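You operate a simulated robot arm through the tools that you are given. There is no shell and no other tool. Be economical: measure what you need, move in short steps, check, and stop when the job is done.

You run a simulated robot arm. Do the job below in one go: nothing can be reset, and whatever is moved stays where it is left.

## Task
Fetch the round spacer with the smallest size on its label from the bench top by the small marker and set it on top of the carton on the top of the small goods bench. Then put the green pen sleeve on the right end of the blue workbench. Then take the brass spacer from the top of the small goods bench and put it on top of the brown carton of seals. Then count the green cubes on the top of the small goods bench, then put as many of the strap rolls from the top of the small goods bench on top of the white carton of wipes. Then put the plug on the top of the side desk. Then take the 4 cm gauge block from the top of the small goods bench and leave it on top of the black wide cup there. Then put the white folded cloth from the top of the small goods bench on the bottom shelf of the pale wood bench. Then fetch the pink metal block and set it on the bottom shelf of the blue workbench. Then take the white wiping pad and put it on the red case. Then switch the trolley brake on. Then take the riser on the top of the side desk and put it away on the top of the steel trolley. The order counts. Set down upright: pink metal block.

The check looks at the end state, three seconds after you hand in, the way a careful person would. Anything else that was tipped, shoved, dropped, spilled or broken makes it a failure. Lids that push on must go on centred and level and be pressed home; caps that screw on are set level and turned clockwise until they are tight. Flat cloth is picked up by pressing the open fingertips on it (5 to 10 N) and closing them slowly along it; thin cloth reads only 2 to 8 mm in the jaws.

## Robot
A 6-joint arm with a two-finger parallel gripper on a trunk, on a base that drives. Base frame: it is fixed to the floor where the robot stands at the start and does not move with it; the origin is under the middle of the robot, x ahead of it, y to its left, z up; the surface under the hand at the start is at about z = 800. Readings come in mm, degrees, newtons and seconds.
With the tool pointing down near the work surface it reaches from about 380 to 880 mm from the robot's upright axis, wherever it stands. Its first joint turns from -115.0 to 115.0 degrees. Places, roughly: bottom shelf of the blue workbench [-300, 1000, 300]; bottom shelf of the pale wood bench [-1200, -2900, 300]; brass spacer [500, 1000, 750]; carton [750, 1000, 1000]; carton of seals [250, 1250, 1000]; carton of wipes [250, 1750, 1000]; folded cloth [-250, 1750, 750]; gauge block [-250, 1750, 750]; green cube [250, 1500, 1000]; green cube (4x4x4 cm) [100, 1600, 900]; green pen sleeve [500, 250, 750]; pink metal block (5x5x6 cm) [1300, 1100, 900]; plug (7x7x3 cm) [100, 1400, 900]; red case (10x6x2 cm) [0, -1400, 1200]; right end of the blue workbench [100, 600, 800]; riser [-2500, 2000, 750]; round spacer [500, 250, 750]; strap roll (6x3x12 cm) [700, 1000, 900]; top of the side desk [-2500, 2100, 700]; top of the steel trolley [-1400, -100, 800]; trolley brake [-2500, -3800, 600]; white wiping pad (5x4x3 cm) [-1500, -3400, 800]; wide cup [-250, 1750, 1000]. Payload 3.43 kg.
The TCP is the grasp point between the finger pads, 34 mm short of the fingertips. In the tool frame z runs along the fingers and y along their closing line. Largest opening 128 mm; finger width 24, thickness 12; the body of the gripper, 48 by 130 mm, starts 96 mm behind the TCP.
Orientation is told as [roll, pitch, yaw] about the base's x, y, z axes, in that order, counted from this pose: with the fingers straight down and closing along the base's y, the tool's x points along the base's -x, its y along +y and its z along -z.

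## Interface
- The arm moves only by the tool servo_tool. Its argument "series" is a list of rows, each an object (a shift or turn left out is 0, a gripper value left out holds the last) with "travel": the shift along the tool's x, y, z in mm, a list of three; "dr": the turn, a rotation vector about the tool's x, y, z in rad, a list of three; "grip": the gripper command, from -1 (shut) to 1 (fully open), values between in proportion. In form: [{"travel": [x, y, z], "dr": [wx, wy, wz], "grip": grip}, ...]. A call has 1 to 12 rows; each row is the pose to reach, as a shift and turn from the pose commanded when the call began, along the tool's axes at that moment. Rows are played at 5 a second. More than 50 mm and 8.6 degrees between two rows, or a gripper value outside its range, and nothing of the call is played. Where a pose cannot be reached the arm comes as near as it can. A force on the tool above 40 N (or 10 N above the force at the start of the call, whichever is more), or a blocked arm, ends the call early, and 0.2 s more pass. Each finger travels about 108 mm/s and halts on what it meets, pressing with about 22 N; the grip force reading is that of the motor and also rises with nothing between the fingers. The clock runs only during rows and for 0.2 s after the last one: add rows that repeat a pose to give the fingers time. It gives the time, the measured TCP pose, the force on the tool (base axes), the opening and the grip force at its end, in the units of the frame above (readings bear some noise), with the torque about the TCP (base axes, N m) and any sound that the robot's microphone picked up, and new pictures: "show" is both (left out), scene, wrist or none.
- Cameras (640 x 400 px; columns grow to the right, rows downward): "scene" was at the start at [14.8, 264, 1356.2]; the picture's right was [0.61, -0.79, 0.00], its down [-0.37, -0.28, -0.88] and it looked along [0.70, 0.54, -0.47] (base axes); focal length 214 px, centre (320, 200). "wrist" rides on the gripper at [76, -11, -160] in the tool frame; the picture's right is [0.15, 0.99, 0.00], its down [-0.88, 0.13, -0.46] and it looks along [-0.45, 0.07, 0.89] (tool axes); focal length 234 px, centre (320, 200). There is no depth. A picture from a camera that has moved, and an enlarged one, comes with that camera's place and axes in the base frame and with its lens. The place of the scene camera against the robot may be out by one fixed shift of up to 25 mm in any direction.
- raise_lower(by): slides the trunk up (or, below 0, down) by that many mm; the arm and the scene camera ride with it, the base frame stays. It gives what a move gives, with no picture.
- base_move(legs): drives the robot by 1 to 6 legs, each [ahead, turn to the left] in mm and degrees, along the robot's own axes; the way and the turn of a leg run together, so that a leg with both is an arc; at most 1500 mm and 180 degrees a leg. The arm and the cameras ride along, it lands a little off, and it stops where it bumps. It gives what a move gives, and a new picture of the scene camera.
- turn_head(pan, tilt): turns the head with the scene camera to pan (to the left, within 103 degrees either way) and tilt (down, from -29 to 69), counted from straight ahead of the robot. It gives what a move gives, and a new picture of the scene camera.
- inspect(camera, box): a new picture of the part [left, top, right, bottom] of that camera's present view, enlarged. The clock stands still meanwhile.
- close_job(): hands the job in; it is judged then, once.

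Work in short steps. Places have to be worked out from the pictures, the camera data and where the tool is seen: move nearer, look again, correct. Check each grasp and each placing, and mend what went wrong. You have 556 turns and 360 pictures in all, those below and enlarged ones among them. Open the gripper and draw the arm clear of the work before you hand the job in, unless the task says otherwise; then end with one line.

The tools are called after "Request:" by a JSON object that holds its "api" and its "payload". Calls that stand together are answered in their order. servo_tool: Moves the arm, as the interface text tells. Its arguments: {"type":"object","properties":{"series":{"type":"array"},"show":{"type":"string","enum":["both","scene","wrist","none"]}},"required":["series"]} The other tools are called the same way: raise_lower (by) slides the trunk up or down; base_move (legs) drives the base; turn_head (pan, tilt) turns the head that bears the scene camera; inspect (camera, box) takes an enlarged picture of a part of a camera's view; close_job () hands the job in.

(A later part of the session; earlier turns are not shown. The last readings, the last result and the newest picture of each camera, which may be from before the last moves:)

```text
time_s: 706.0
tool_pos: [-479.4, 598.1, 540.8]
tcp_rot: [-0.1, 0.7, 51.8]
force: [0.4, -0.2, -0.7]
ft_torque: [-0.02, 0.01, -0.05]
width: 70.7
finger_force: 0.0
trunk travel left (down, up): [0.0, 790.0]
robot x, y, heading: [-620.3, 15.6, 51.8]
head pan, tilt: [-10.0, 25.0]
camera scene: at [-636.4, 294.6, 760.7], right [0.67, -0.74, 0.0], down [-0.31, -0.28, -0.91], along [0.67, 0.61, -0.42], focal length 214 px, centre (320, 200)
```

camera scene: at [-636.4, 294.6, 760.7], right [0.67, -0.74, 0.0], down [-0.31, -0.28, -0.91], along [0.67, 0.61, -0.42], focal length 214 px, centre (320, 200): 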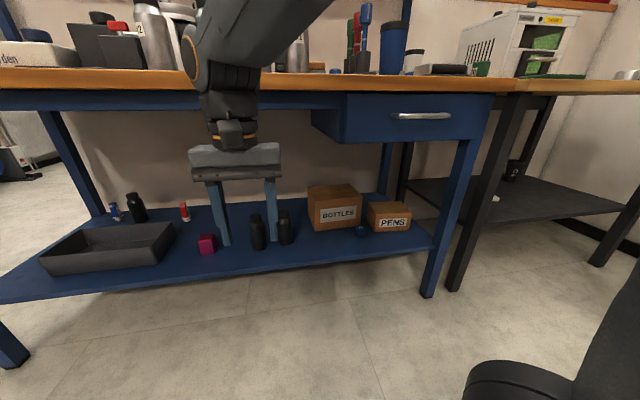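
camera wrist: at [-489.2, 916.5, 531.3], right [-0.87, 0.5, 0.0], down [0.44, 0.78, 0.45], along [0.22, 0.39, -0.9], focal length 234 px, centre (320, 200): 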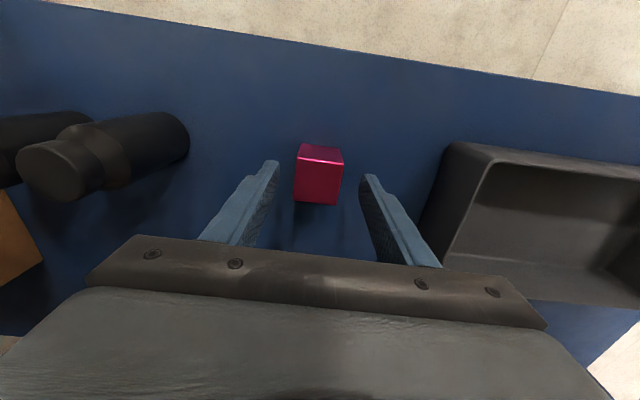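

Request:
{"api": "servo_tool", "payload": {"series": [{"travel": [0, -40, -25]}, {"travel": [0, -80, -50]}, {"travel": [0, -120, -75]}, {"travel": [0, -160, -100]}, {"travel": [0, -200, -125]}, {"travel": [0, -240, -150]}, {"travel": [0, -240, -150]}], "show": "none"}}

Request:
{"api": "raise_lower", "payload": {"by": 400}}

Request:
{"api": "raise_lower", "payload": {"by": 200}}

Request:
{"api": "servo_tool", "payload": {"series": [{"travel": [40, 0, 0]}, {"travel": [80, 0, 0]}, {"travel": [120, 0, 0]}, {"travel": [120, 0, 0]}], "show": "none"}}

```text
time_s: 707.6
tool_pos: [-289.5, 449.4, 690.5]
tcp_rot: [-0.1, 0.7, 51.8]
force: [0.8, 0.0, 0.4]
ft_torque: [-0.01, -0.02, 0.02]
width: 70.1
finger_force: 0.1
trunk travel left (down, up): [0.0, 790.0]
robot x, y, heading: [-618.3, 19.1, 52.1]
head pan, tilt: [-10.0, 25.0]
```

```text
time_s: 711.4
tool_pos: [-289.6, 449.3, 1090.3]
tcp_rot: [0.0, 0.6, 51.8]
force: [0.1, -1.0, 0.9]
ft_torque: [-0.01, 0.01, -0.02]
width: 70.3
finger_force: 0.1
trunk travel left (down, up): [-400.0, 390.0]
robot x, y, heading: [-618.8, 14.6, 52.0]
head pan, tilt: [-10.0, 25.0]
```

```text
time_s: 713.6
tool_pos: [-290.6, 450.1, 1291.3]
tcp_rot: [-0.1, 0.6, 51.8]
force: [0.2, -0.4, 0.2]
ft_torque: [0.01, 0.02, 0.02]
width: 70.5
finger_force: 0.1
trunk travel left (down, up): [-600.0, 190.0]
robot x, y, heading: [-615.6, 17.1, 52.0]
head pan, tilt: [-10.0, 25.0]
```

```text
time_s: 714.6
tool_pos: [-365.6, 355.3, 1292.9]
tcp_rot: [-0.1, 0.6, 51.8]
force: [0.2, -0.1, 0.0]
ft_torque: [0.0, -0.03, 0.01]
width: 70.5
finger_force: 0.0
trunk travel left (down, up): [-600.0, 190.0]
robot x, y, heading: [-620.2, 13.7, 51.7]
head pan, tilt: [-10.0, 25.0]
```

Request:
{"api": "base_move", "payload": {"legs": [[0, -88.7], [260, 0], [0, -90], [1450, 0], [1450, 0], [0, 89.5]]}}

Request:
{"api": "turn_head", "payload": {"pan": 0, "tilt": 35}}

```text
time_s: 741.3
tool_pos: [-1669.7, -2748.2, 1293.1]
tcp_rot: [-0.1, 0.5, -34.4]
force: [-0.8, 0.2, -0.2]
ft_torque: [-0.02, -0.01, 0.02]
width: 70.1
finger_force: 0.0
trunk travel left (down, up): [-600.0, 190.0]
robot x, y, heading: [-2028.6, -2518.7, -34.1]
head pan, tilt: [-10.0, 25.0]
camera scene: at [-1896.5, -2372.5, 1360.8], right [-0.7, -0.72, 0.0], down [-0.3, 0.29, -0.91], along [0.65, -0.63, -0.42], focal length 214 px, centre (320, 200)
```

scene: 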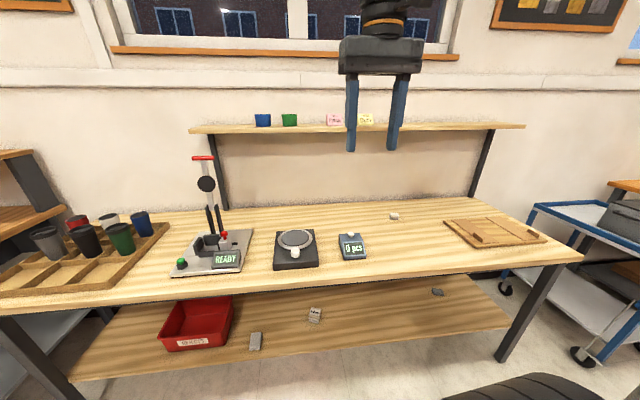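

```text
time_s: 742.0
tool_pos: [-1669.4, -2747.0, 1294.6]
tcp_rot: [-0.2, 0.6, -34.4]
force: [0.4, -0.3, -0.7]
ft_torque: [0.0, 0.0, 0.02]
width: 70.4
finger_force: 0.1
trunk travel left (down, up): [-600.0, 190.0]
robot x, y, heading: [-2024.2, -2517.1, -34.3]
head pan, tilt: [0.0, 35.0]
camera scene: at [-1889.7, -2357.8, 1345.0], right [-0.56, -0.83, 0.0], down [-0.47, 0.32, -0.82], along [0.68, -0.46, -0.57], focal length 214 px, centre (320, 200)
```

scene: 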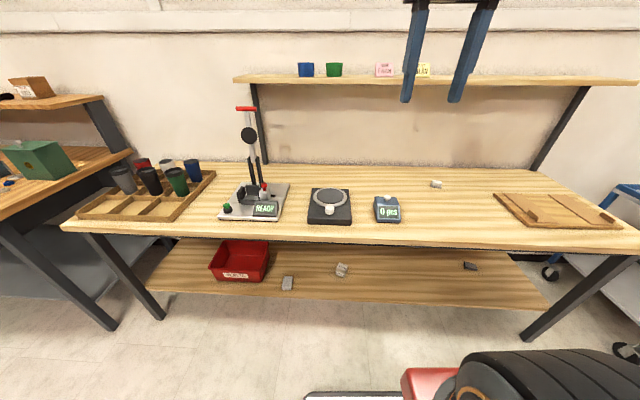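

Request:
{"api": "inspect", "payload": {"camera": "scene", "box": [360, 150, 500, 240]}}

```text
4.44 times, centred on (430, 195) of scene
camera zoom: at [-1889.7, -2357.8, 1345.0], right [-0.56, -0.83, 0.0], down [-0.47, 0.32, -0.82], along [0.68, -0.46, -0.57], focal length 953 px, centre (-169, 222)
```

zoom: 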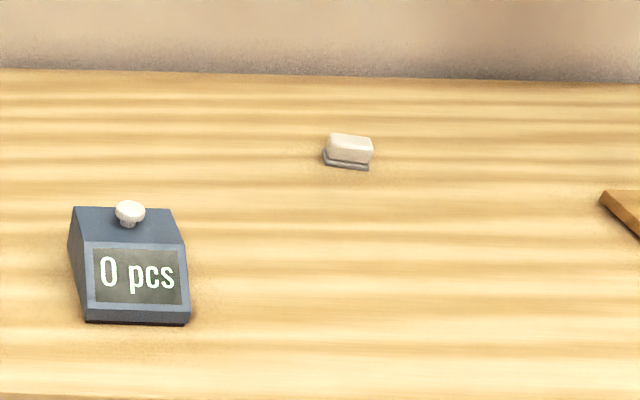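

Request:
{"api": "base_move", "payload": {"legs": [[0, -52.7], [327, 0], [0, 50]]}}

```text
time_s: 748.8
tool_pos: [-1648.2, -3090.0, 1292.9]
tcp_rot: [-0.1, 0.6, -35.4]
force: [-0.2, 0.7, 0.3]
ft_torque: [0.01, 0.0, -0.01]
width: 70.3
finger_force: 0.1
trunk travel left (down, up): [-600.0, 190.0]
robot x, y, heading: [-2003.9, -2850.2, -35.5]
head pan, tilt: [0.0, 35.0]
camera scene: at [-1861.6, -2695.9, 1345.0], right [-0.58, -0.82, 0.0], down [-0.47, 0.33, -0.82], along [0.67, -0.47, -0.57], focal length 214 px, centre (320, 200)
```

scene: 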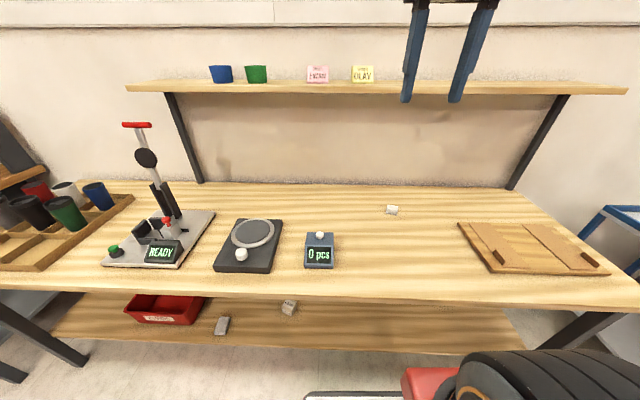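

Move over the pad (~(-1451,-3352)).

Request:
{"api": "servo_tool", "payload": {"series": [{"travel": [-38, -12, 20], "grip": 0.4}, {"travel": [-76, -24, 45]}, {"travel": [-114, -36, 70]}, {"travel": [-152, -48, 95]}, {"travel": [-190, -60, 120]}, {"travel": [-228, -72, 145]}, {"travel": [-266, -85, 170]}, {"travel": [-300, -97, 200]}, {"travel": [-312, -99, 240]}, {"travel": [-312, -99, 280]}, {"travel": [-312, -99, 280]}], "show": "wrist"}}

```text
time_s: 751.2
tool_pos: [-1454.4, -3349.7, 1006.8]
tcp_rot: [-0.1, 0.6, -35.4]
force: [-0.2, -0.8, -0.4]
ft_torque: [-0.03, -0.01, 0.0]
width: 89.7
finger_force: 0.0
trunk travel left (down, up): [-600.0, 190.0]
robot x, y, heading: [-2000.8, -2855.5, -35.1]
head pan, tilt: [0.0, 35.0]
camera wrist: at [-1522.1, -3315.0, 1166.8], right [0.45, 0.89, 0.0], down [0.8, -0.41, 0.45], along [0.4, -0.2, -0.9], focal length 234 px, centre (320, 200)
```

wrist: 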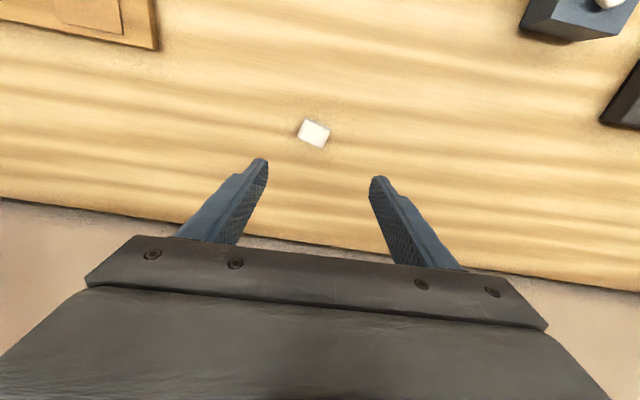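

Request:
{"api": "inspect", "payload": {"camera": "wrist", "box": [250, 90, 390, 180]}}

```text
4.44 times, centred on (320, 135) of wrist
camera zoom: at [-1522.1, -3315.0, 1166.8], right [0.45, 0.89, 0.0], down [0.8, -0.41, 0.45], along [0.4, -0.2, -0.9], focal length 1041 px, centre (320, 489)
```

zoom: 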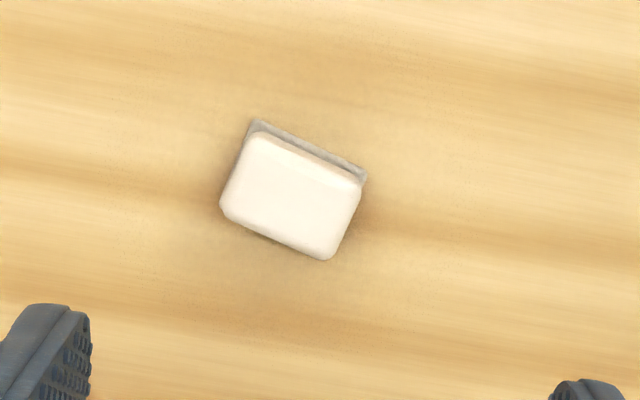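

Pad is turned ~16° relative to the jaws; rotate accordingly, shift and descend.

Request:
{"api": "servo_tool", "payload": {"series": [{"travel": [7, -9, 35], "dr": [0, 0, 0.1]}, {"travel": [7, -9, 75], "dr": [0, 0, 0.2]}, {"travel": [7, -9, 115], "dr": [0, 0, 0.29]}, {"travel": [7, -9, 150], "dr": [0, 0, 0.29]}, {"travel": [7, -9, 150], "dr": [0, 0, 0.29]}], "show": "wrist"}}

```text
time_s: 752.4
tool_pos: [-1463.8, -3351.5, 859.6]
tcp_rot: [-0.3, 0.7, -52.0]
force: [-0.3, -0.6, -0.8]
ft_torque: [-0.03, 0.02, 0.0]
width: 89.1
finger_force: 0.1
trunk travel left (down, up): [-600.0, 190.0]
robot x, y, heading: [-2000.0, -2853.6, -35.1]
head pan, tilt: [0.0, 35.0]
camera wrist: at [-1518.8, -3298.3, 1020.0], right [0.69, 0.72, 0.0], down [0.65, -0.62, 0.45], along [0.32, -0.31, -0.89], focal length 234 px, centre (320, 200)
```

wrist: 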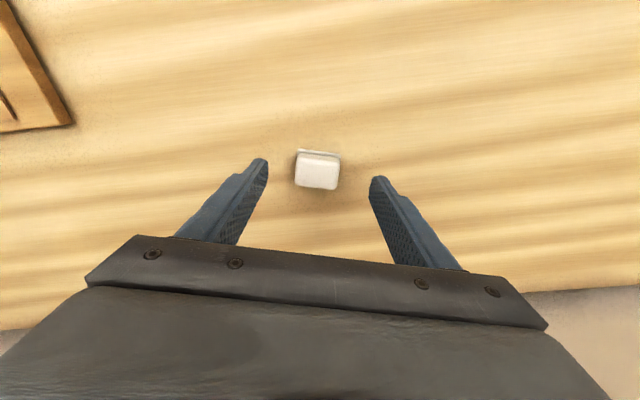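

Request:
{"api": "servo_tool", "payload": {"series": [{"travel": [0, -2, 20]}, {"travel": [0, -2, 32]}, {"travel": [0, -2, 38]}, {"travel": [0, -2, 38]}], "show": "none"}}

Request:
{"api": "inspect", "payload": {"camera": "wrist", "box": [220, 110, 420, 240]}}

Request:
{"api": "inspect", "payload": {"camera": "scene", "box": [340, 160, 440, 240]}}

```text
time_s: 753.4
tool_pos: [-1467.1, -3353.8, 824.7]
tcp_rot: [-0.3, 0.5, -52.0]
force: [0.1, 0.2, -0.7]
ft_torque: [-0.01, -0.04, 0.0]
width: 89.5
finger_force: 0.0
trunk travel left (down, up): [-600.0, 190.0]
robot x, y, heading: [-2001.9, -2854.7, -35.1]
head pan, tilt: [0.0, 35.0]
```

```text
3.08 times, centred on (320, 175) of wrist
camera zoom: at [-1520.9, -3300.4, 982.9], right [0.69, 0.72, 0.0], down [0.65, -0.62, 0.45], along [0.32, -0.31, -0.89], focal length 720 px, centre (320, 277)
```

zoom: 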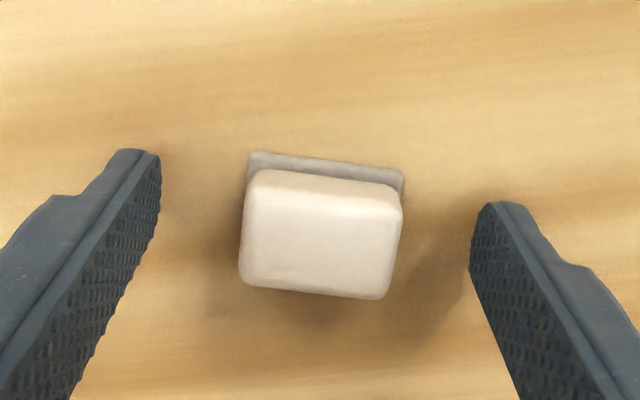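

```text
5.00 times, centred on (390, 200) of scene
camera zoom: at [-1861.6, -2695.9, 1345.0], right [-0.58, -0.82, 0.0], down [-0.47, 0.33, -0.82], along [0.67, -0.47, -0.57], focal length 1072 px, centre (-30, 200)
```

zoom: 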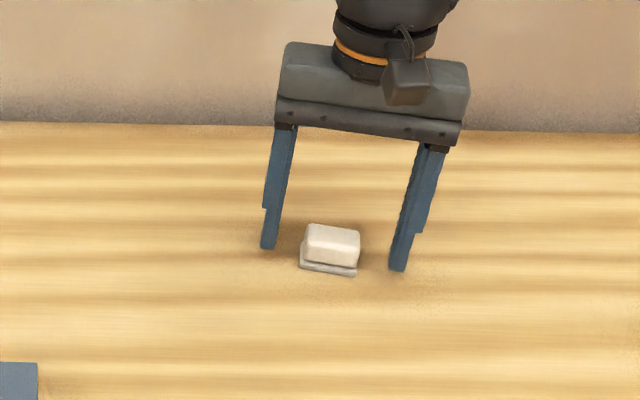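

Request:
{"api": "servo_tool", "payload": {"series": [{"travel": [0, 0, 2]}, {"travel": [0, 0, 2], "grip": 0}, {"travel": [0, 0, 2], "grip": -0.5}, {"travel": [0, 0, 2], "grip": -1}, {"travel": [0, 0, 2], "grip": -1}, {"travel": [0, 0, 2], "grip": -1}], "show": "wrist"}}

```text
time_s: 754.8
tool_pos: [-1467.1, -3353.3, 821.4]
tcp_rot: [-0.3, 0.6, -52.0]
force: [-0.5, 1.1, 0.0]
ft_torque: [0.03, -0.04, 0.01]
width: 41.9
finger_force: 22.3
trunk travel left (down, up): [-600.0, 190.0]
robot x, y, heading: [-1998.3, -2853.3, -35.5]
head pan, tilt: [0.0, 35.0]
camera wrist: at [-1521.3, -3300.4, 980.5], right [0.69, 0.72, 0.0], down [0.65, -0.62, 0.45], along [0.32, -0.31, -0.89], focal length 234 px, centre (320, 200)
```

wrist: 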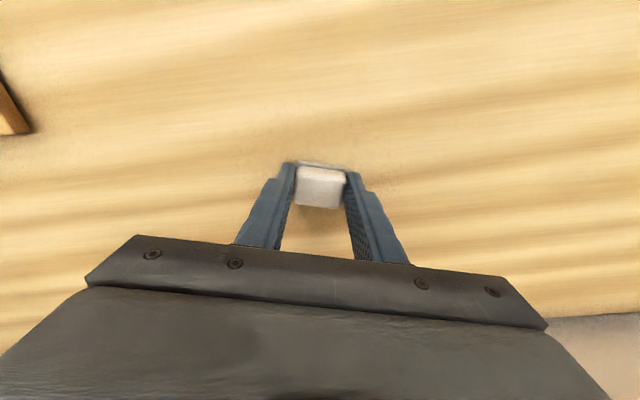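

Gripped. Lift and retract.

Request:
{"api": "servo_tool", "payload": {"series": [{"travel": [0, 0, -40]}, {"travel": [5, 0, -85]}, {"travel": [25, 0, -125]}, {"travel": [50, 1, -165]}, {"travel": [80, 2, -200]}, {"travel": [110, 3, -235]}, {"travel": [140, 4, -270]}, {"travel": [170, 5, -305]}, {"travel": [205, 6, -340]}, {"travel": [240, 7, -375]}, {"travel": [275, 8, -410]}, {"travel": [309, 9, -445]}], "show": "wrist"}}

```text
time_s: 757.4
tool_pos: [-1646.9, -3104.1, 1269.5]
tcp_rot: [-0.2, 0.7, -52.1]
force: [0.1, -0.5, -0.2]
ft_torque: [0.05, 0.04, 0.02]
width: 42.1
finger_force: 22.3
trunk travel left (down, up): [-600.0, 190.0]
robot x, y, heading: [-2001.4, -2853.7, -35.2]
head pan, tilt: [0.0, 35.0]
camera wrist: at [-1700.5, -3051.9, 1428.8], right [0.69, 0.72, 0.0], down [0.65, -0.62, 0.44], along [0.32, -0.31, -0.9], focal length 234 px, centre (320, 200)
```

wrist: 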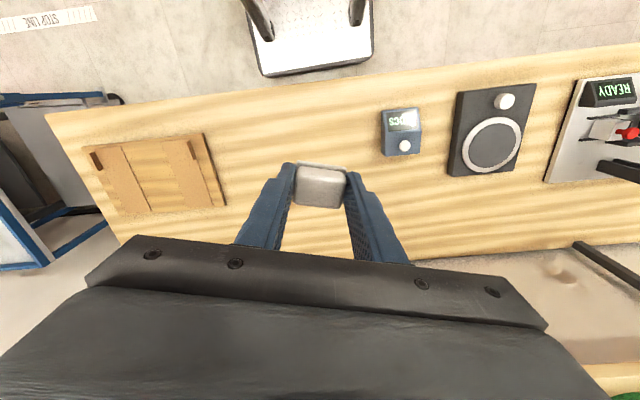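

Pad held. Drive to the tool bench where the red case is.

Request:
{"api": "base_move", "payload": {"legs": [[-350, 0], [0, 88.3], [1200, 0], [1164, 0], [0, -90]]}}

Request:
{"api": "turn_head", "payload": {"pan": 0, "tilt": 15}}

```text
time_s: 778.3
tool_pos: [-559.3, -1007.5, 1269.0]
tcp_rot: [-0.2, 0.6, -52.0]
force: [-0.2, 0.1, 0.2]
ft_torque: [-0.02, 0.01, 0.01]
width: 41.8
finger_force: 22.4
trunk travel left (down, up): [-600.0, 190.0]
robot x, y, heading: [-911.5, -757.4, -35.4]
head pan, tilt: [0.0, 35.0]
camera scene: at [-774.1, -598.9, 1345.0], right [-0.58, -0.82, 0.0], down [-0.47, 0.33, -0.82], along [0.67, -0.47, -0.57], focal length 214 px, centre (320, 200)
```

scene: 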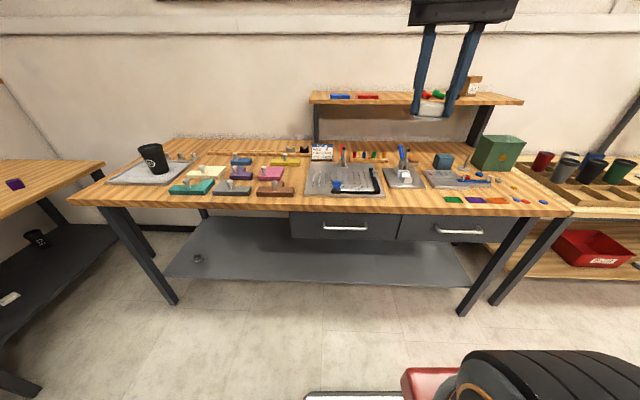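

```text
time_s: 779.1
tool_pos: [-559.0, -1006.6, 1268.9]
tcp_rot: [-0.3, 0.6, -52.0]
force: [-0.8, -0.4, 0.0]
ft_torque: [0.03, 0.0, 0.0]
width: 41.8
finger_force: 22.4
trunk travel left (down, up): [-600.0, 190.0]
robot x, y, heading: [-912.2, -754.9, -35.1]
head pan, tilt: [0.0, 15.0]
camera scene: at [-769.8, -602.0, 1376.9], right [-0.58, -0.82, 0.0], down [-0.21, 0.15, -0.97], along [0.79, -0.56, -0.26], focal length 214 px, centre (320, 200)
```

scene: 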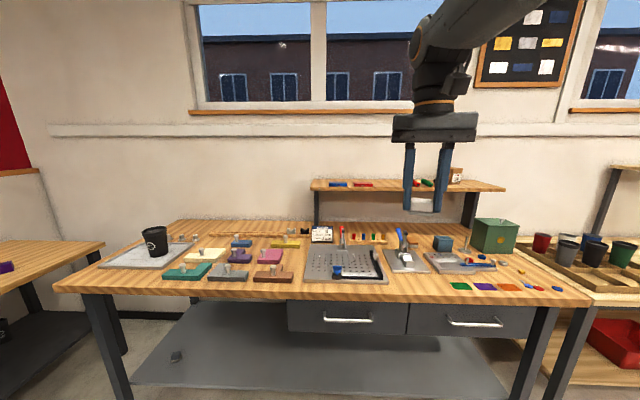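

Request:
{"api": "inspect", "payload": {"camera": "scene", "box": [300, 155, 520, 275]}}

```text
2.91 times, centred on (410, 215) of scene
camera zoom: at [-769.8, -602.0, 1376.9], right [-0.58, -0.82, 0.0], down [-0.21, 0.15, -0.97], along [0.79, -0.56, -0.26], focal length 624 px, centre (58, 156)
```

zoom: 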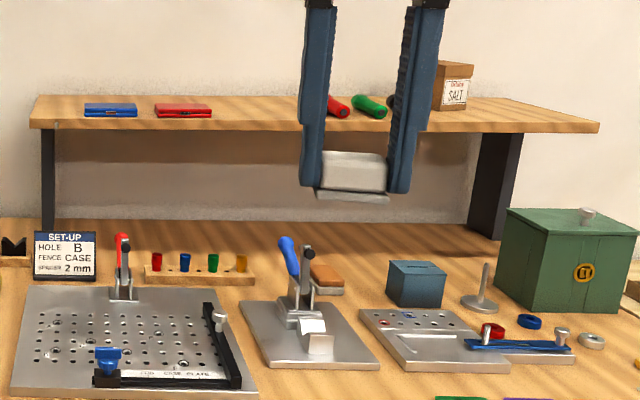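

Red case on the upper shelf at ~(26,-1450). Raise the trunk and drive 400 mm closer.

Request:
{"api": "raise_lower", "payload": {"by": 190}}

Request:
{"api": "base_move", "payload": {"legs": [[400, -1.5]]}}

Request:
{"api": "turn_head", "payload": {"pan": -10, "tilt": 30}}

```text
time_s: 781.2
tool_pos: [-559.4, -1008.5, 1458.3]
tcp_rot: [-0.4, 0.7, -52.0]
force: [0.0, -0.1, 0.6]
ft_torque: [0.04, 0.0, -0.01]
width: 42.0
finger_force: 21.8
trunk travel left (down, up): [-790.0, 0.0]
robot x, y, heading: [-909.6, -754.1, -35.3]
head pan, tilt: [0.0, 15.0]
```

```text
time_s: 783.7
tool_pos: [-250.1, -1250.9, 1458.9]
tcp_rot: [-0.4, 0.7, -54.0]
force: [0.0, 0.5, -0.6]
ft_torque: [-0.02, -0.03, 0.02]
width: 42.1
finger_force: 22.2
trunk travel left (down, up): [-790.0, 0.0]
robot x, y, heading: [-594.8, -986.4, -37.0]
head pan, tilt: [0.0, 15.0]
camera scene: at [-489.8, -806.5, 1567.0], right [-0.6, -0.8, 0.0], down [-0.21, 0.16, -0.97], along [0.77, -0.58, -0.26], focal length 214 px, centre (320, 200)
```

scene: 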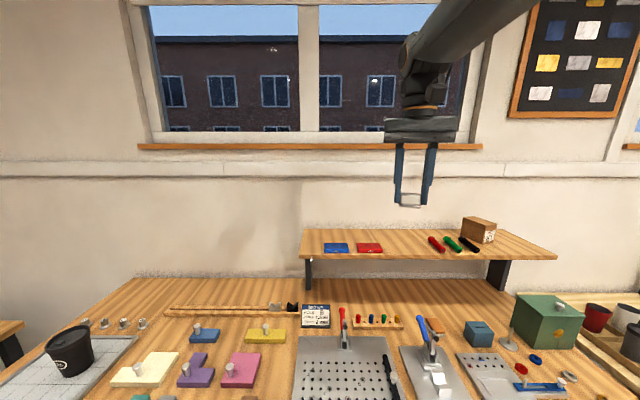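

```text
time_s: 784.5
tool_pos: [-250.0, -1250.1, 1459.3]
tcp_rot: [-0.3, 0.7, -53.9]
force: [0.6, -0.1, 0.7]
ft_torque: [0.0, -0.02, -0.02]
width: 41.9
finger_force: 21.3
trunk travel left (down, up): [-790.0, 0.0]
robot x, y, heading: [-597.4, -984.8, -36.9]
head pan, tilt: [-10.0, 30.0]
camera scene: at [-502.6, -816.5, 1542.9], right [-0.73, -0.68, 0.0], down [-0.34, 0.37, -0.87], along [0.59, -0.63, -0.5], focal length 214 px, centre (320, 200)
```

scene: 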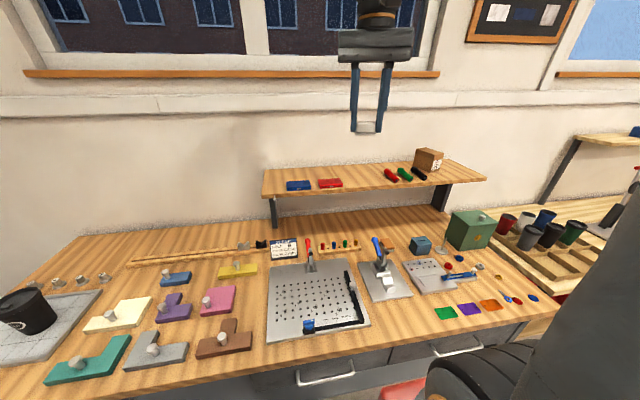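

Triangulated: red case top centre ~(44,-1467), z≈1140. Extend over it and rotate to align.

Request:
{"api": "servo_tool", "payload": {"series": [{"travel": [-38, 12, 20], "dr": [0, 0, -0.04]}, {"travel": [-76, 24, 40], "dr": [0, 0, -0.08]}, {"travel": [-114, 36, 60], "dr": [0, 0, -0.12]}, {"travel": [-152, 48, 80], "dr": [0, 0, -0.16]}, {"travel": [-190, 60, 100], "dr": [0, 0, -0.2]}, {"travel": [-228, 72, 120], "dr": [0, 0, -0.24]}, {"travel": [-266, 84, 140], "dr": [0, 0, -0.29]}, {"travel": [-304, 96, 160], "dr": [0, 0, -0.297]}, {"travel": [-335, 106, 180], "dr": [0, 0, -0.297]}, {"travel": [-335, 106, 180], "dr": [0, 0, -0.297]}], "show": "both"}}

```text
time_s: 786.7
tool_pos: [32.7, -1457.7, 1275.0]
tcp_rot: [0.0, 0.7, -36.8]
force: [-0.4, -0.3, -0.3]
ft_torque: [0.05, -0.01, 0.01]
width: 42.0
finger_force: 21.4
trunk travel left (down, up): [-790.0, 0.0]
robot x, y, heading: [-592.1, -986.7, -36.9]
head pan, tilt: [-10.0, 30.0]
camera scene: at [-502.1, -816.8, 1542.8], right [-0.73, -0.68, 0.0], down [-0.34, 0.37, -0.87], along [0.59, -0.63, -0.5], focal length 214 px, centre (320, 200)
camera wrist: at [-33.2, -1421.2, 1433.8], right [0.48, 0.88, 0.0], down [0.79, -0.43, 0.45], along [0.39, -0.21, -0.9], focal length 234 px, centre (320, 200)
```

scene: 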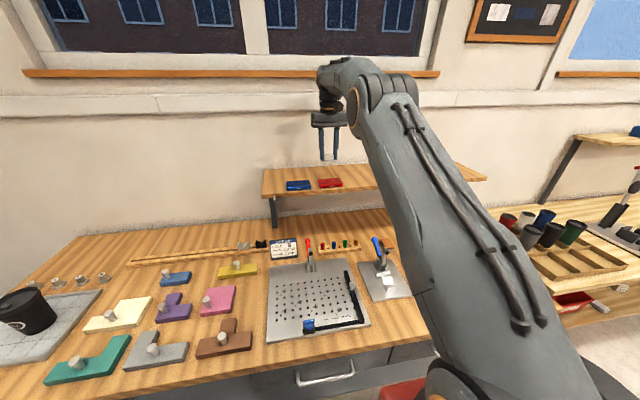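
wrist: 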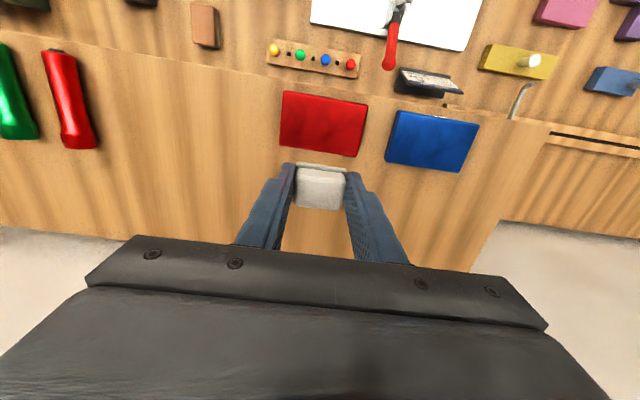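

Wrist view puts the case centre at ~(7,-1437). Shift back 33 mm and lower.

Request:
{"api": "servo_tool", "payload": {"series": [{"travel": [17, 0, 10]}, {"travel": [33, 1, 30]}, {"travel": [33, 1, 60]}, {"travel": [33, 1, 75]}, {"travel": [33, 1, 75]}], "show": "wrist"}}

Request:
{"api": "inspect", "payload": {"camera": "scene", "box": [280, 110, 380, 210]}}

```text
time_s: 787.9
tool_pos: [5.6, -1436.3, 1201.2]
tcp_rot: [-0.1, 0.5, -36.8]
force: [0.9, -0.5, 3.6]
ft_torque: [0.0, -0.05, 0.0]
width: 41.8
finger_force: 21.8
trunk travel left (down, up): [-790.0, 0.0]
robot x, y, heading: [-597.5, -986.8, -37.1]
head pan, tilt: [-10.0, 30.0]
camera wrist: at [-60.2, -1400.6, 1360.7], right [0.48, 0.88, 0.0], down [0.79, -0.43, 0.45], along [0.39, -0.21, -0.89], focal length 234 px, centre (320, 200)
```

wrist: 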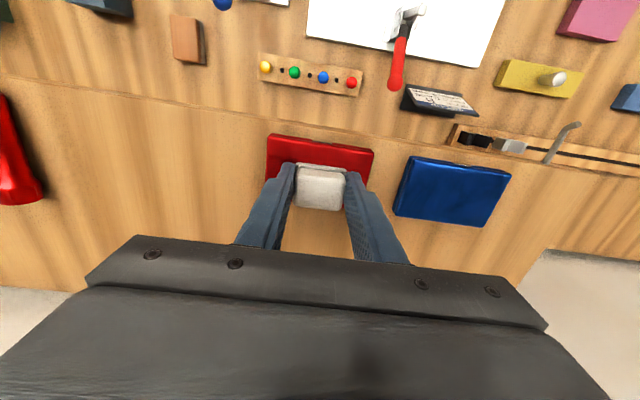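

```text
4.00 times, centred on (330, 160) of scene
camera zoom: at [-502.7, -816.4, 1542.8], right [-0.73, -0.68, 0.0], down [-0.34, 0.37, -0.87], along [0.59, -0.63, -0.5], focal length 858 px, centre (280, 360)
```

zoom: 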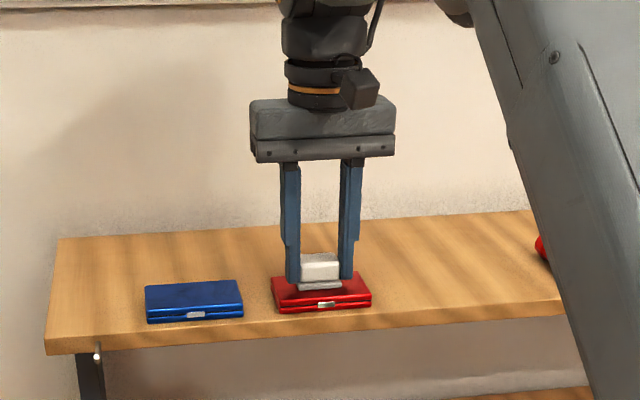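

Slightly too far back by ~12 mm; lift 4 mm, shift, and lower.

Request:
{"api": "servo_tool", "payload": {"series": [{"travel": [0, 0, -4]}, {"travel": [6, 0, -5]}, {"travel": [12, 0, -5]}, {"travel": [12, 0, -1]}, {"travel": [12, 0, 2]}, {"travel": [12, 0, 2]}], "show": "none"}}

Request:
{"api": "inspect", "payload": {"camera": "scene", "box": [290, 150, 370, 200]}}

```text
time_s: 789.3
tool_pos: [-4.5, -1429.6, 1200.6]
tcp_rot: [-0.1, 0.3, -36.8]
force: [2.0, -0.6, 18.9]
ft_torque: [-0.05, -0.19, 0.0]
width: 41.8
finger_force: 22.2
trunk travel left (down, up): [-790.0, 0.0]
robot x, y, heading: [-596.3, -985.9, -36.9]
head pan, tilt: [-10.0, 30.0]
```

```text
8.00 times, centred on (330, 175) of scene
camera zoom: at [-503.2, -816.0, 1542.9], right [-0.73, -0.68, 0.0], down [-0.34, 0.37, -0.87], along [0.59, -0.63, -0.5], focal length 1716 px, centre (240, 400)
```

zoom: 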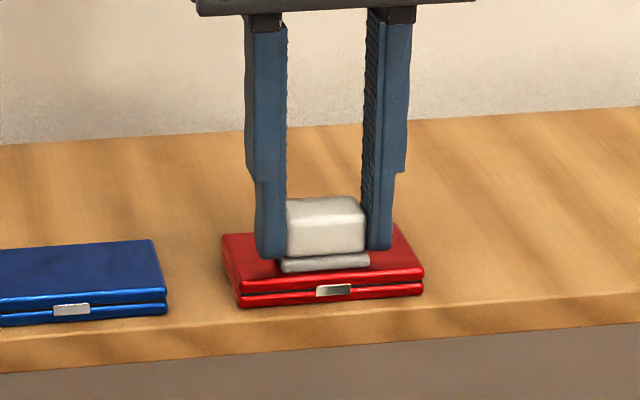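

Centred, contact made (19 N). Ease up 1 mm, release and rise.

Request:
{"api": "servo_tool", "payload": {"series": [{"travel": [0, 0, -1.5]}, {"travel": [0, 0, -1.5], "grip": -0.2}, {"travel": [0, 0, -1.5], "grip": 0}, {"travel": [0, 0, -1.5], "grip": 0.05}, {"travel": [0, 0, -25]}, {"travel": [0, 0, -60]}, {"travel": [20, 0, -95]}, {"travel": [50, 0, -130]}, {"travel": [90, 0, -150]}, {"travel": [130, 0, -165]}, {"travel": [170, 0, -180]}, {"travel": [210, 0, -190]}], "show": "none"}}

Request:
{"api": "inspect", "payload": {"camera": "scene", "box": [280, 140, 380, 210]}}

```text
time_s: 791.9
tool_pos: [-171.3, -1305.2, 1388.6]
tcp_rot: [-0.1, 0.7, -36.8]
force: [0.4, 0.0, -0.1]
ft_torque: [0.04, 0.05, -0.02]
width: 67.3
finger_force: 0.0
trunk travel left (down, up): [-790.0, 0.0]
robot x, y, heading: [-591.5, -986.9, -37.0]
head pan, tilt: [-10.0, 30.0]
```

```text
5.71 times, centred on (330, 175) of scene
camera zoom: at [-502.2, -816.8, 1542.8], right [-0.73, -0.68, 0.0], down [-0.34, 0.37, -0.87], along [0.59, -0.63, -0.5], focal length 1226 px, centre (263, 343)
```

zoom: 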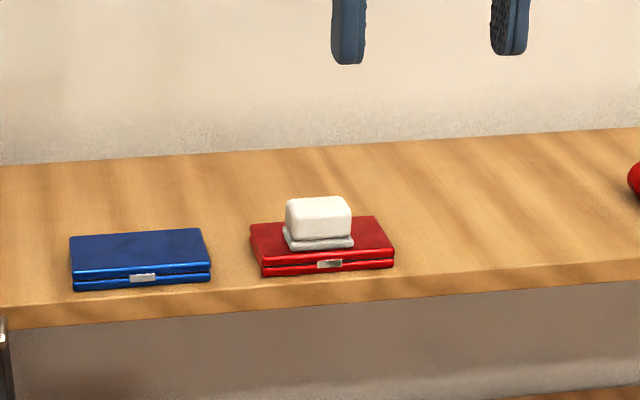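

Pad rests on the red case. Back off, lower the trunk, and drive toward the blue trolley with the brake.

Request:
{"api": "base_move", "payload": {"legs": [[-370, 0], [0, -90], [1300, 0], [1100, 0]]}}

Request:
{"api": "turn_head", "payload": {"pan": 20, "tilt": 30}}

```text
time_s: 809.4
tool_pos: [-2688.7, -3065.0, 1390.4]
tcp_rot: [-0.1, 0.7, -127.4]
force: [-1.1, -0.7, -0.5]
ft_torque: [-0.01, 0.02, 0.0]
width: 67.5
finger_force: 0.0
trunk travel left (down, up): [-790.0, 0.0]
robot x, y, heading: [-2365.8, -2642.1, -127.7]
head pan, tilt: [-10.0, 30.0]
camera scene: at [-2205.5, -2720.6, 1542.8], right [-0.67, 0.74, 0.0], down [0.37, 0.34, -0.87], along [-0.64, -0.58, -0.5], focal length 214 px, centre (320, 200)
```

scene: 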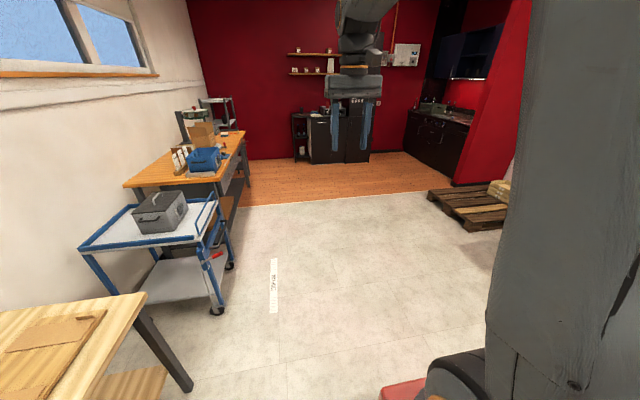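

```text
time_s: 810.4
tool_pos: [-2688.7, -3065.0, 1389.7]
tcp_rot: [-0.1, 0.6, -127.5]
force: [0.4, -1.1, 0.4]
ft_torque: [-0.01, 0.0, 0.0]
width: 67.1
finger_force: 0.0
trunk travel left (down, up): [-790.0, 0.0]
robot x, y, heading: [-2365.7, -2642.4, -127.5]
head pan, tilt: [20.0, 30.0]
camera scene: at [-2166.2, -2746.0, 1542.8], right [-0.95, 0.3, 0.0], down [0.15, 0.48, -0.87], along [-0.26, -0.82, -0.5], focal length 214 px, centre (320, 200)
```

scene: 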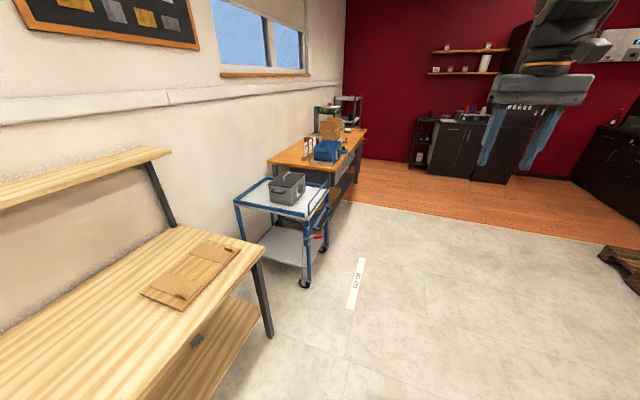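

Request:
{"api": "inspect", "payload": {"camera": "scene", "box": [225, 160, 375, 300]}}

```text
2.86 times, centred on (300, 230) of scene
camera zoom: at [-2166.2, -2746.0, 1542.8], right [-0.95, 0.3, 0.0], down [0.15, 0.48, -0.87], along [-0.26, -0.82, -0.5], focal length 613 px, centre (377, 114)
```

zoom: 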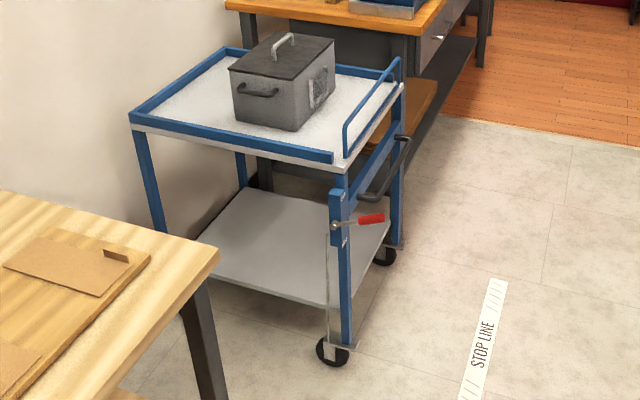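

The brake is a red-handled lever on the trolley's corner post (~(-2491,-3819,600)). Drive nearer to see its markings.

Request:
{"api": "base_move", "payload": {"legs": [[600, 0], [0, 70]]}}

Request:
{"api": "raise_lower", "payload": {"by": -400}}

Request:
{"api": "turn_head", "payload": {"pan": -20, "tilt": 25}}

```text
time_s: 816.8
tool_pos: [-2430.6, -3554.5, 1390.3]
tcp_rot: [-0.1, 0.6, -56.1]
force: [1.1, -1.0, 0.1]
ft_torque: [0.0, 0.02, -0.02]
width: 67.0
finger_force: 0.0
trunk travel left (down, up): [-790.0, 0.0]
robot x, y, heading: [-2727.2, -3116.2, -56.5]
head pan, tilt: [20.0, 30.0]
camera scene: at [-2550.9, -2952.5, 1542.8], right [-0.59, -0.81, 0.0], down [-0.4, 0.3, -0.87], along [0.7, -0.51, -0.5], focal length 214 px, centre (320, 200)
```

scene: 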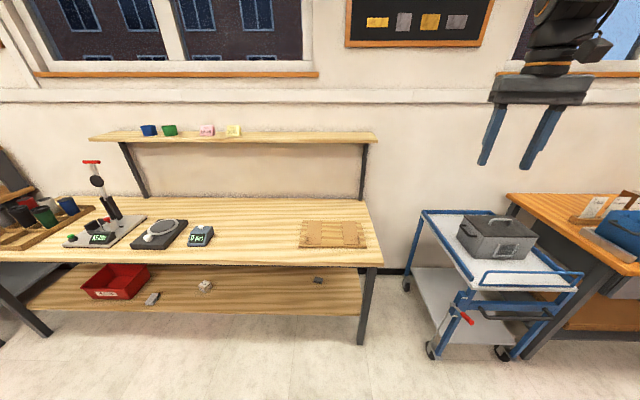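

```text
time_s: 820.6
tool_pos: [-2430.2, -3555.0, 990.9]
tcp_rot: [0.0, 0.6, -56.1]
force: [0.2, 0.9, -0.1]
ft_torque: [0.04, 0.0, -0.01]
width: 67.3
finger_force: 0.0
trunk travel left (down, up): [-390.0, 400.0]
robot x, y, heading: [-2727.8, -3113.9, -56.2]
head pan, tilt: [20.0, 30.0]
```

```text
time_s: 821.7
tool_pos: [-2430.4, -3555.5, 990.2]
tcp_rot: [-0.1, 0.6, -56.1]
force: [-0.1, 0.4, 1.0]
ft_torque: [0.02, 0.04, -0.01]
width: 67.0
finger_force: 0.0
trunk travel left (down, up): [-390.0, 400.0]
robot x, y, heading: [-2727.0, -3112.9, -56.3]
head pan, tilt: [-20.0, 25.0]
camera scene: at [-2540.1, -3081.0, 1150.8], right [-0.97, -0.24, 0.0], down [-0.1, 0.41, -0.91], along [0.22, -0.88, -0.42], focal length 214 px, centre (320, 200)
```

scene: 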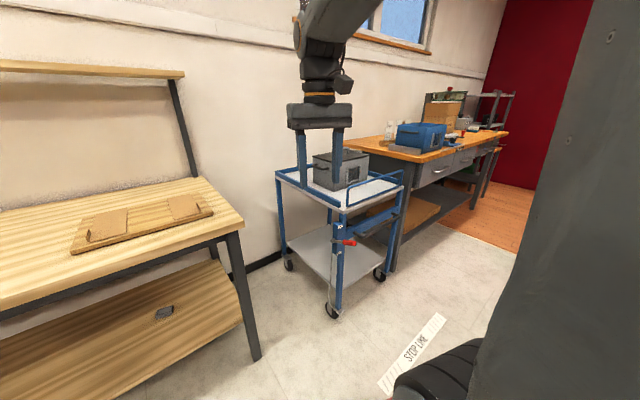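

Request:
{"api": "inspect", "payload": {"camera": "scene", "box": [270, 170, 420, 330]}}

Request:
{"api": "inspect", "payload": {"camera": "scene", "box": [315, 210, 375, 260]}}

```text
2.50 times, centred on (345, 250) of scene
camera zoom: at [-2540.1, -3081.0, 1150.8], right [-0.97, -0.24, 0.0], down [-0.1, 0.41, -0.91], along [0.22, -0.88, -0.42], focal length 536 px, centre (258, 75)
```

zoom: 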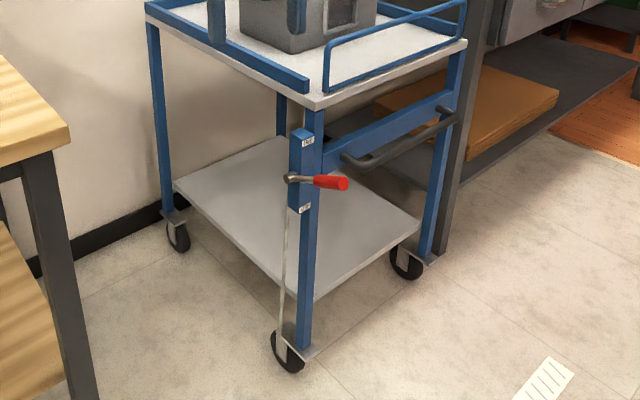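

```text
8.00 times, centred on (345, 235) of scene
camera zoom: at [-2540.1, -3081.0, 1150.8], right [-0.97, -0.24, 0.0], down [-0.1, 0.41, -0.91], along [0.22, -0.88, -0.42], focal length 1716 px, centre (120, -80)
```

zoom: 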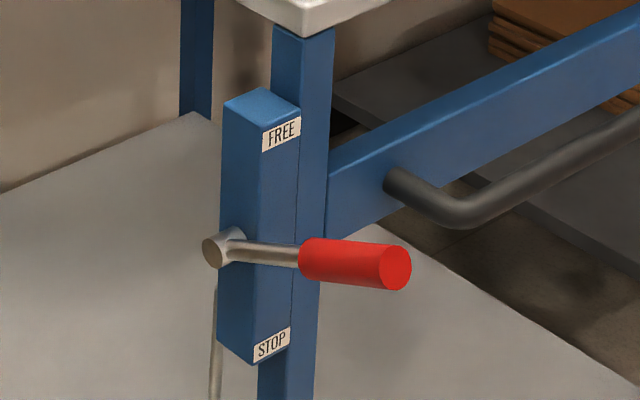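

Labels: FREE above, STOP below; the lever is horizontal and must go down to STOP. I bring the closed fingers above the red handle (~(-2483,-3792,630)), camera side facing outward.

Request:
{"api": "servo_tool", "payload": {"series": [{"travel": [-20, -20, 5], "dr": [0, 0, -0.1], "grip": -1}, {"travel": [-40, -42, 10], "dr": [0, 0, -0.2]}, {"travel": [-60, -64, 15], "dr": [0, 0, -0.3]}, {"travel": [-80, -86, 20], "dr": [0, 0, -0.4]}, {"travel": [-100, -108, 30], "dr": [0, 0, -0.5]}, {"travel": [-120, -130, 40], "dr": [0, 0, -0.6]}, {"travel": [-140, -152, 50], "dr": [0, 0, -0.7]}, {"travel": [-160, -172, 60], "dr": [0, 0, -0.8]}, {"travel": [-165, -179, 80], "dr": [0, 0, -0.855]}, {"travel": [-165, -179, 80], "dr": [0, 0, -0.855]}], "show": "both"}}

```text
time_s: 823.9
tool_pos: [-2486.5, -3791.2, 908.7]
tcp_rot: [0.5, 0.4, -7.0]
force: [0.9, -0.6, -0.7]
ft_torque: [-0.01, 0.0, -0.03]
width: 0.3
finger_force: 22.5
trunk travel left (down, up): [-390.0, 400.0]
robot x, y, heading: [-2731.7, -3115.3, -56.4]
head pan, tilt: [-20.0, 25.0]
camera scene: at [-2540.2, -3081.1, 1150.8], right [-0.97, -0.24, 0.0], down [-0.1, 0.41, -0.91], along [0.22, -0.88, -0.42], focal length 214 px, centre (320, 200)
camera wrist: at [-2562.6, -3793.4, 1067.4], right [-0.02, 1.0, 0.01], down [0.89, 0.02, 0.45], along [0.45, 0.02, -0.89], focal length 234 px, centre (320, 200)
```

scene: 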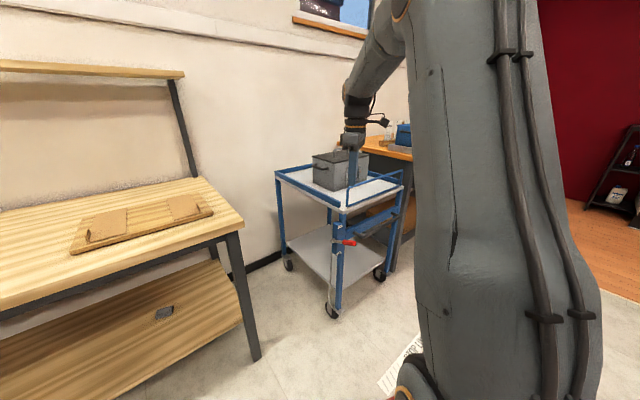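
wrist: 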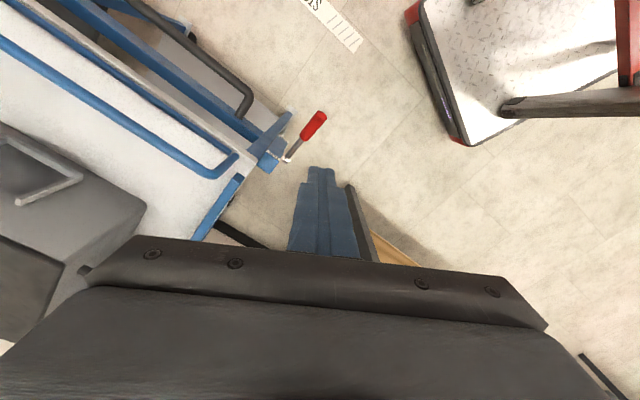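

Triangulating gives: pivot ~(-2426,-3842,595), lever up at +25° (FREE), tip at ~(-2510,-3783,643). I turn the hand 28° and come down just above the handle.

Request:
{"api": "servo_tool", "payload": {"series": [{"travel": [8, -3, 30], "dr": [0, 0, 0.1]}, {"travel": [8, -3, 65], "dr": [0, 0, 0.2]}, {"travel": [8, -3, 100], "dr": [0, 0, 0.3]}, {"travel": [8, -3, 135], "dr": [0, 0, 0.4]}, {"travel": [8, -3, 170], "dr": [0, 0, 0.49]}, {"travel": [8, -3, 200], "dr": [0, 0, 0.49]}, {"travel": [8, -3, 200], "dr": [0, 0, 0.49]}], "show": "both"}}

```text
time_s: 825.5
tool_pos: [-2496.8, -3791.3, 709.8]
tcp_rot: [0.1, 0.5, -35.2]
force: [0.4, -0.5, -1.0]
ft_torque: [0.01, -0.01, 0.01]
width: 0.0
finger_force: 22.4
trunk travel left (down, up): [-390.0, 400.0]
robot x, y, heading: [-2726.2, -3114.5, -56.4]
head pan, tilt: [-20.0, 25.0]
camera scene: at [-2540.2, -3081.1, 1150.8], right [-0.97, -0.24, 0.0], down [-0.1, 0.41, -0.91], along [0.22, -0.88, -0.42], focal length 214 px, centre (320, 200)
camera wrist: at [-2564.0, -3757.7, 868.4], right [0.45, 0.89, 0.0], down [0.8, -0.4, 0.45], along [0.4, -0.2, -0.89], focal length 234 px, centre (320, 200)
```

scene: 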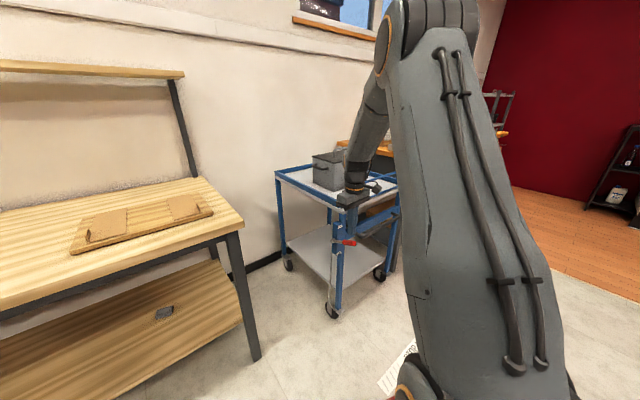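
wrist: 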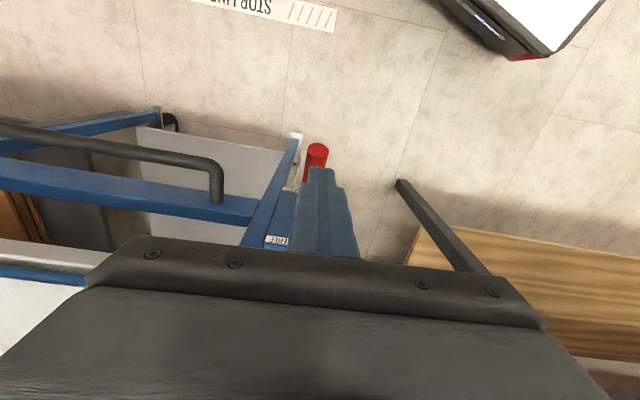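

The finger is right over the handle. Push down slowly.

Request:
{"api": "servo_tool", "payload": {"series": [{"travel": [0, 0, 20]}, {"travel": [0, 0, 30]}, {"travel": [0, 0, 38]}, {"travel": [0, 0, 46]}, {"travel": [0, 0, 54]}, {"travel": [0, 0, 62]}, {"travel": [0, 0, 70]}, {"travel": [0, 0, 70]}], "show": "wrist"}}

Request:
{"api": "inspect", "payload": {"camera": "scene", "box": [300, 180, 400, 280]}}

```text
time_s: 827.3
tool_pos: [-2498.5, -3790.6, 639.3]
tcp_rot: [0.1, 0.6, -35.1]
force: [-0.8, 0.5, -0.3]
ft_torque: [-0.02, 0.02, -0.03]
width: 0.0
finger_force: 22.3
trunk travel left (down, up): [-390.0, 400.0]
robot x, y, heading: [-2725.7, -3112.2, -56.3]
head pan, tilt: [-20.0, 25.0]
camera wrist: at [-2566.1, -3757.1, 799.2], right [0.45, 0.89, 0.0], down [0.8, -0.4, 0.45], along [0.4, -0.2, -0.89], focal length 234 px, centre (320, 200)
```

wrist: 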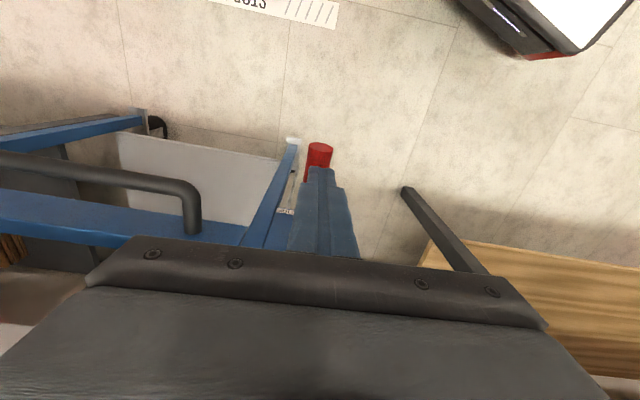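

```text
4.00 times, centred on (350, 230) of scene
camera zoom: at [-2540.2, -3081.1, 1150.8], right [-0.97, -0.24, 0.0], down [-0.1, 0.41, -0.91], along [0.22, -0.88, -0.42], focal length 858 px, centre (200, 80)
```

zoom: 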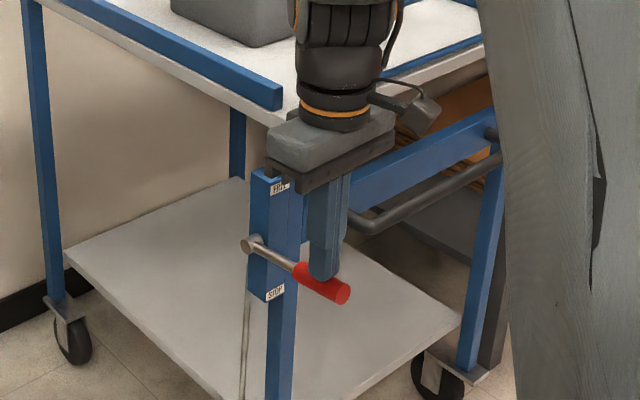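

The lever is going down with little force. Continue pushing down.

Request:
{"api": "servo_tool", "payload": {"series": [{"travel": [0, 0, 8]}, {"travel": [0, 0, 16]}, {"travel": [0, 0, 24]}, {"travel": [0, 0, 32]}, {"travel": [0, 0, 40]}, {"travel": [0, 0, 40]}], "show": "none"}}

Request:
{"api": "inspect", "payload": {"camera": "scene", "box": [300, 180, 400, 280]}}

```text
time_s: 828.7
tool_pos: [-2499.9, -3791.2, 598.0]
tcp_rot: [0.2, 0.6, -35.0]
force: [-0.7, 0.7, 0.8]
ft_torque: [0.0, -0.01, -0.01]
width: 0.0
finger_force: 22.1
trunk travel left (down, up): [-390.0, 400.0]
robot x, y, heading: [-2724.7, -3113.3, -56.2]
head pan, tilt: [-20.0, 25.0]
```

```text
4.00 times, centred on (350, 230) of scene
camera zoom: at [-2540.2, -3081.1, 1150.8], right [-0.97, -0.24, 0.0], down [-0.1, 0.41, -0.91], along [0.22, -0.88, -0.42], focal length 858 px, centre (200, 80)
```

zoom: 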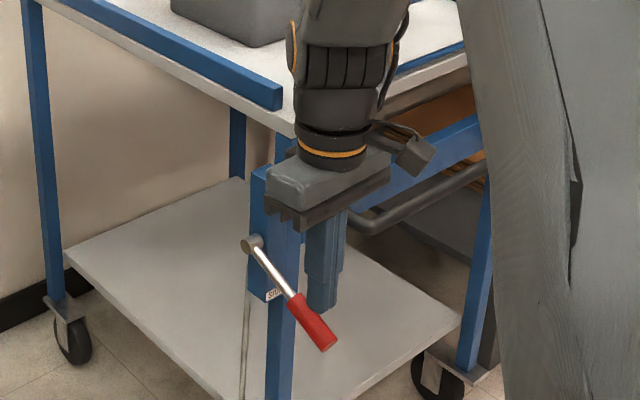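

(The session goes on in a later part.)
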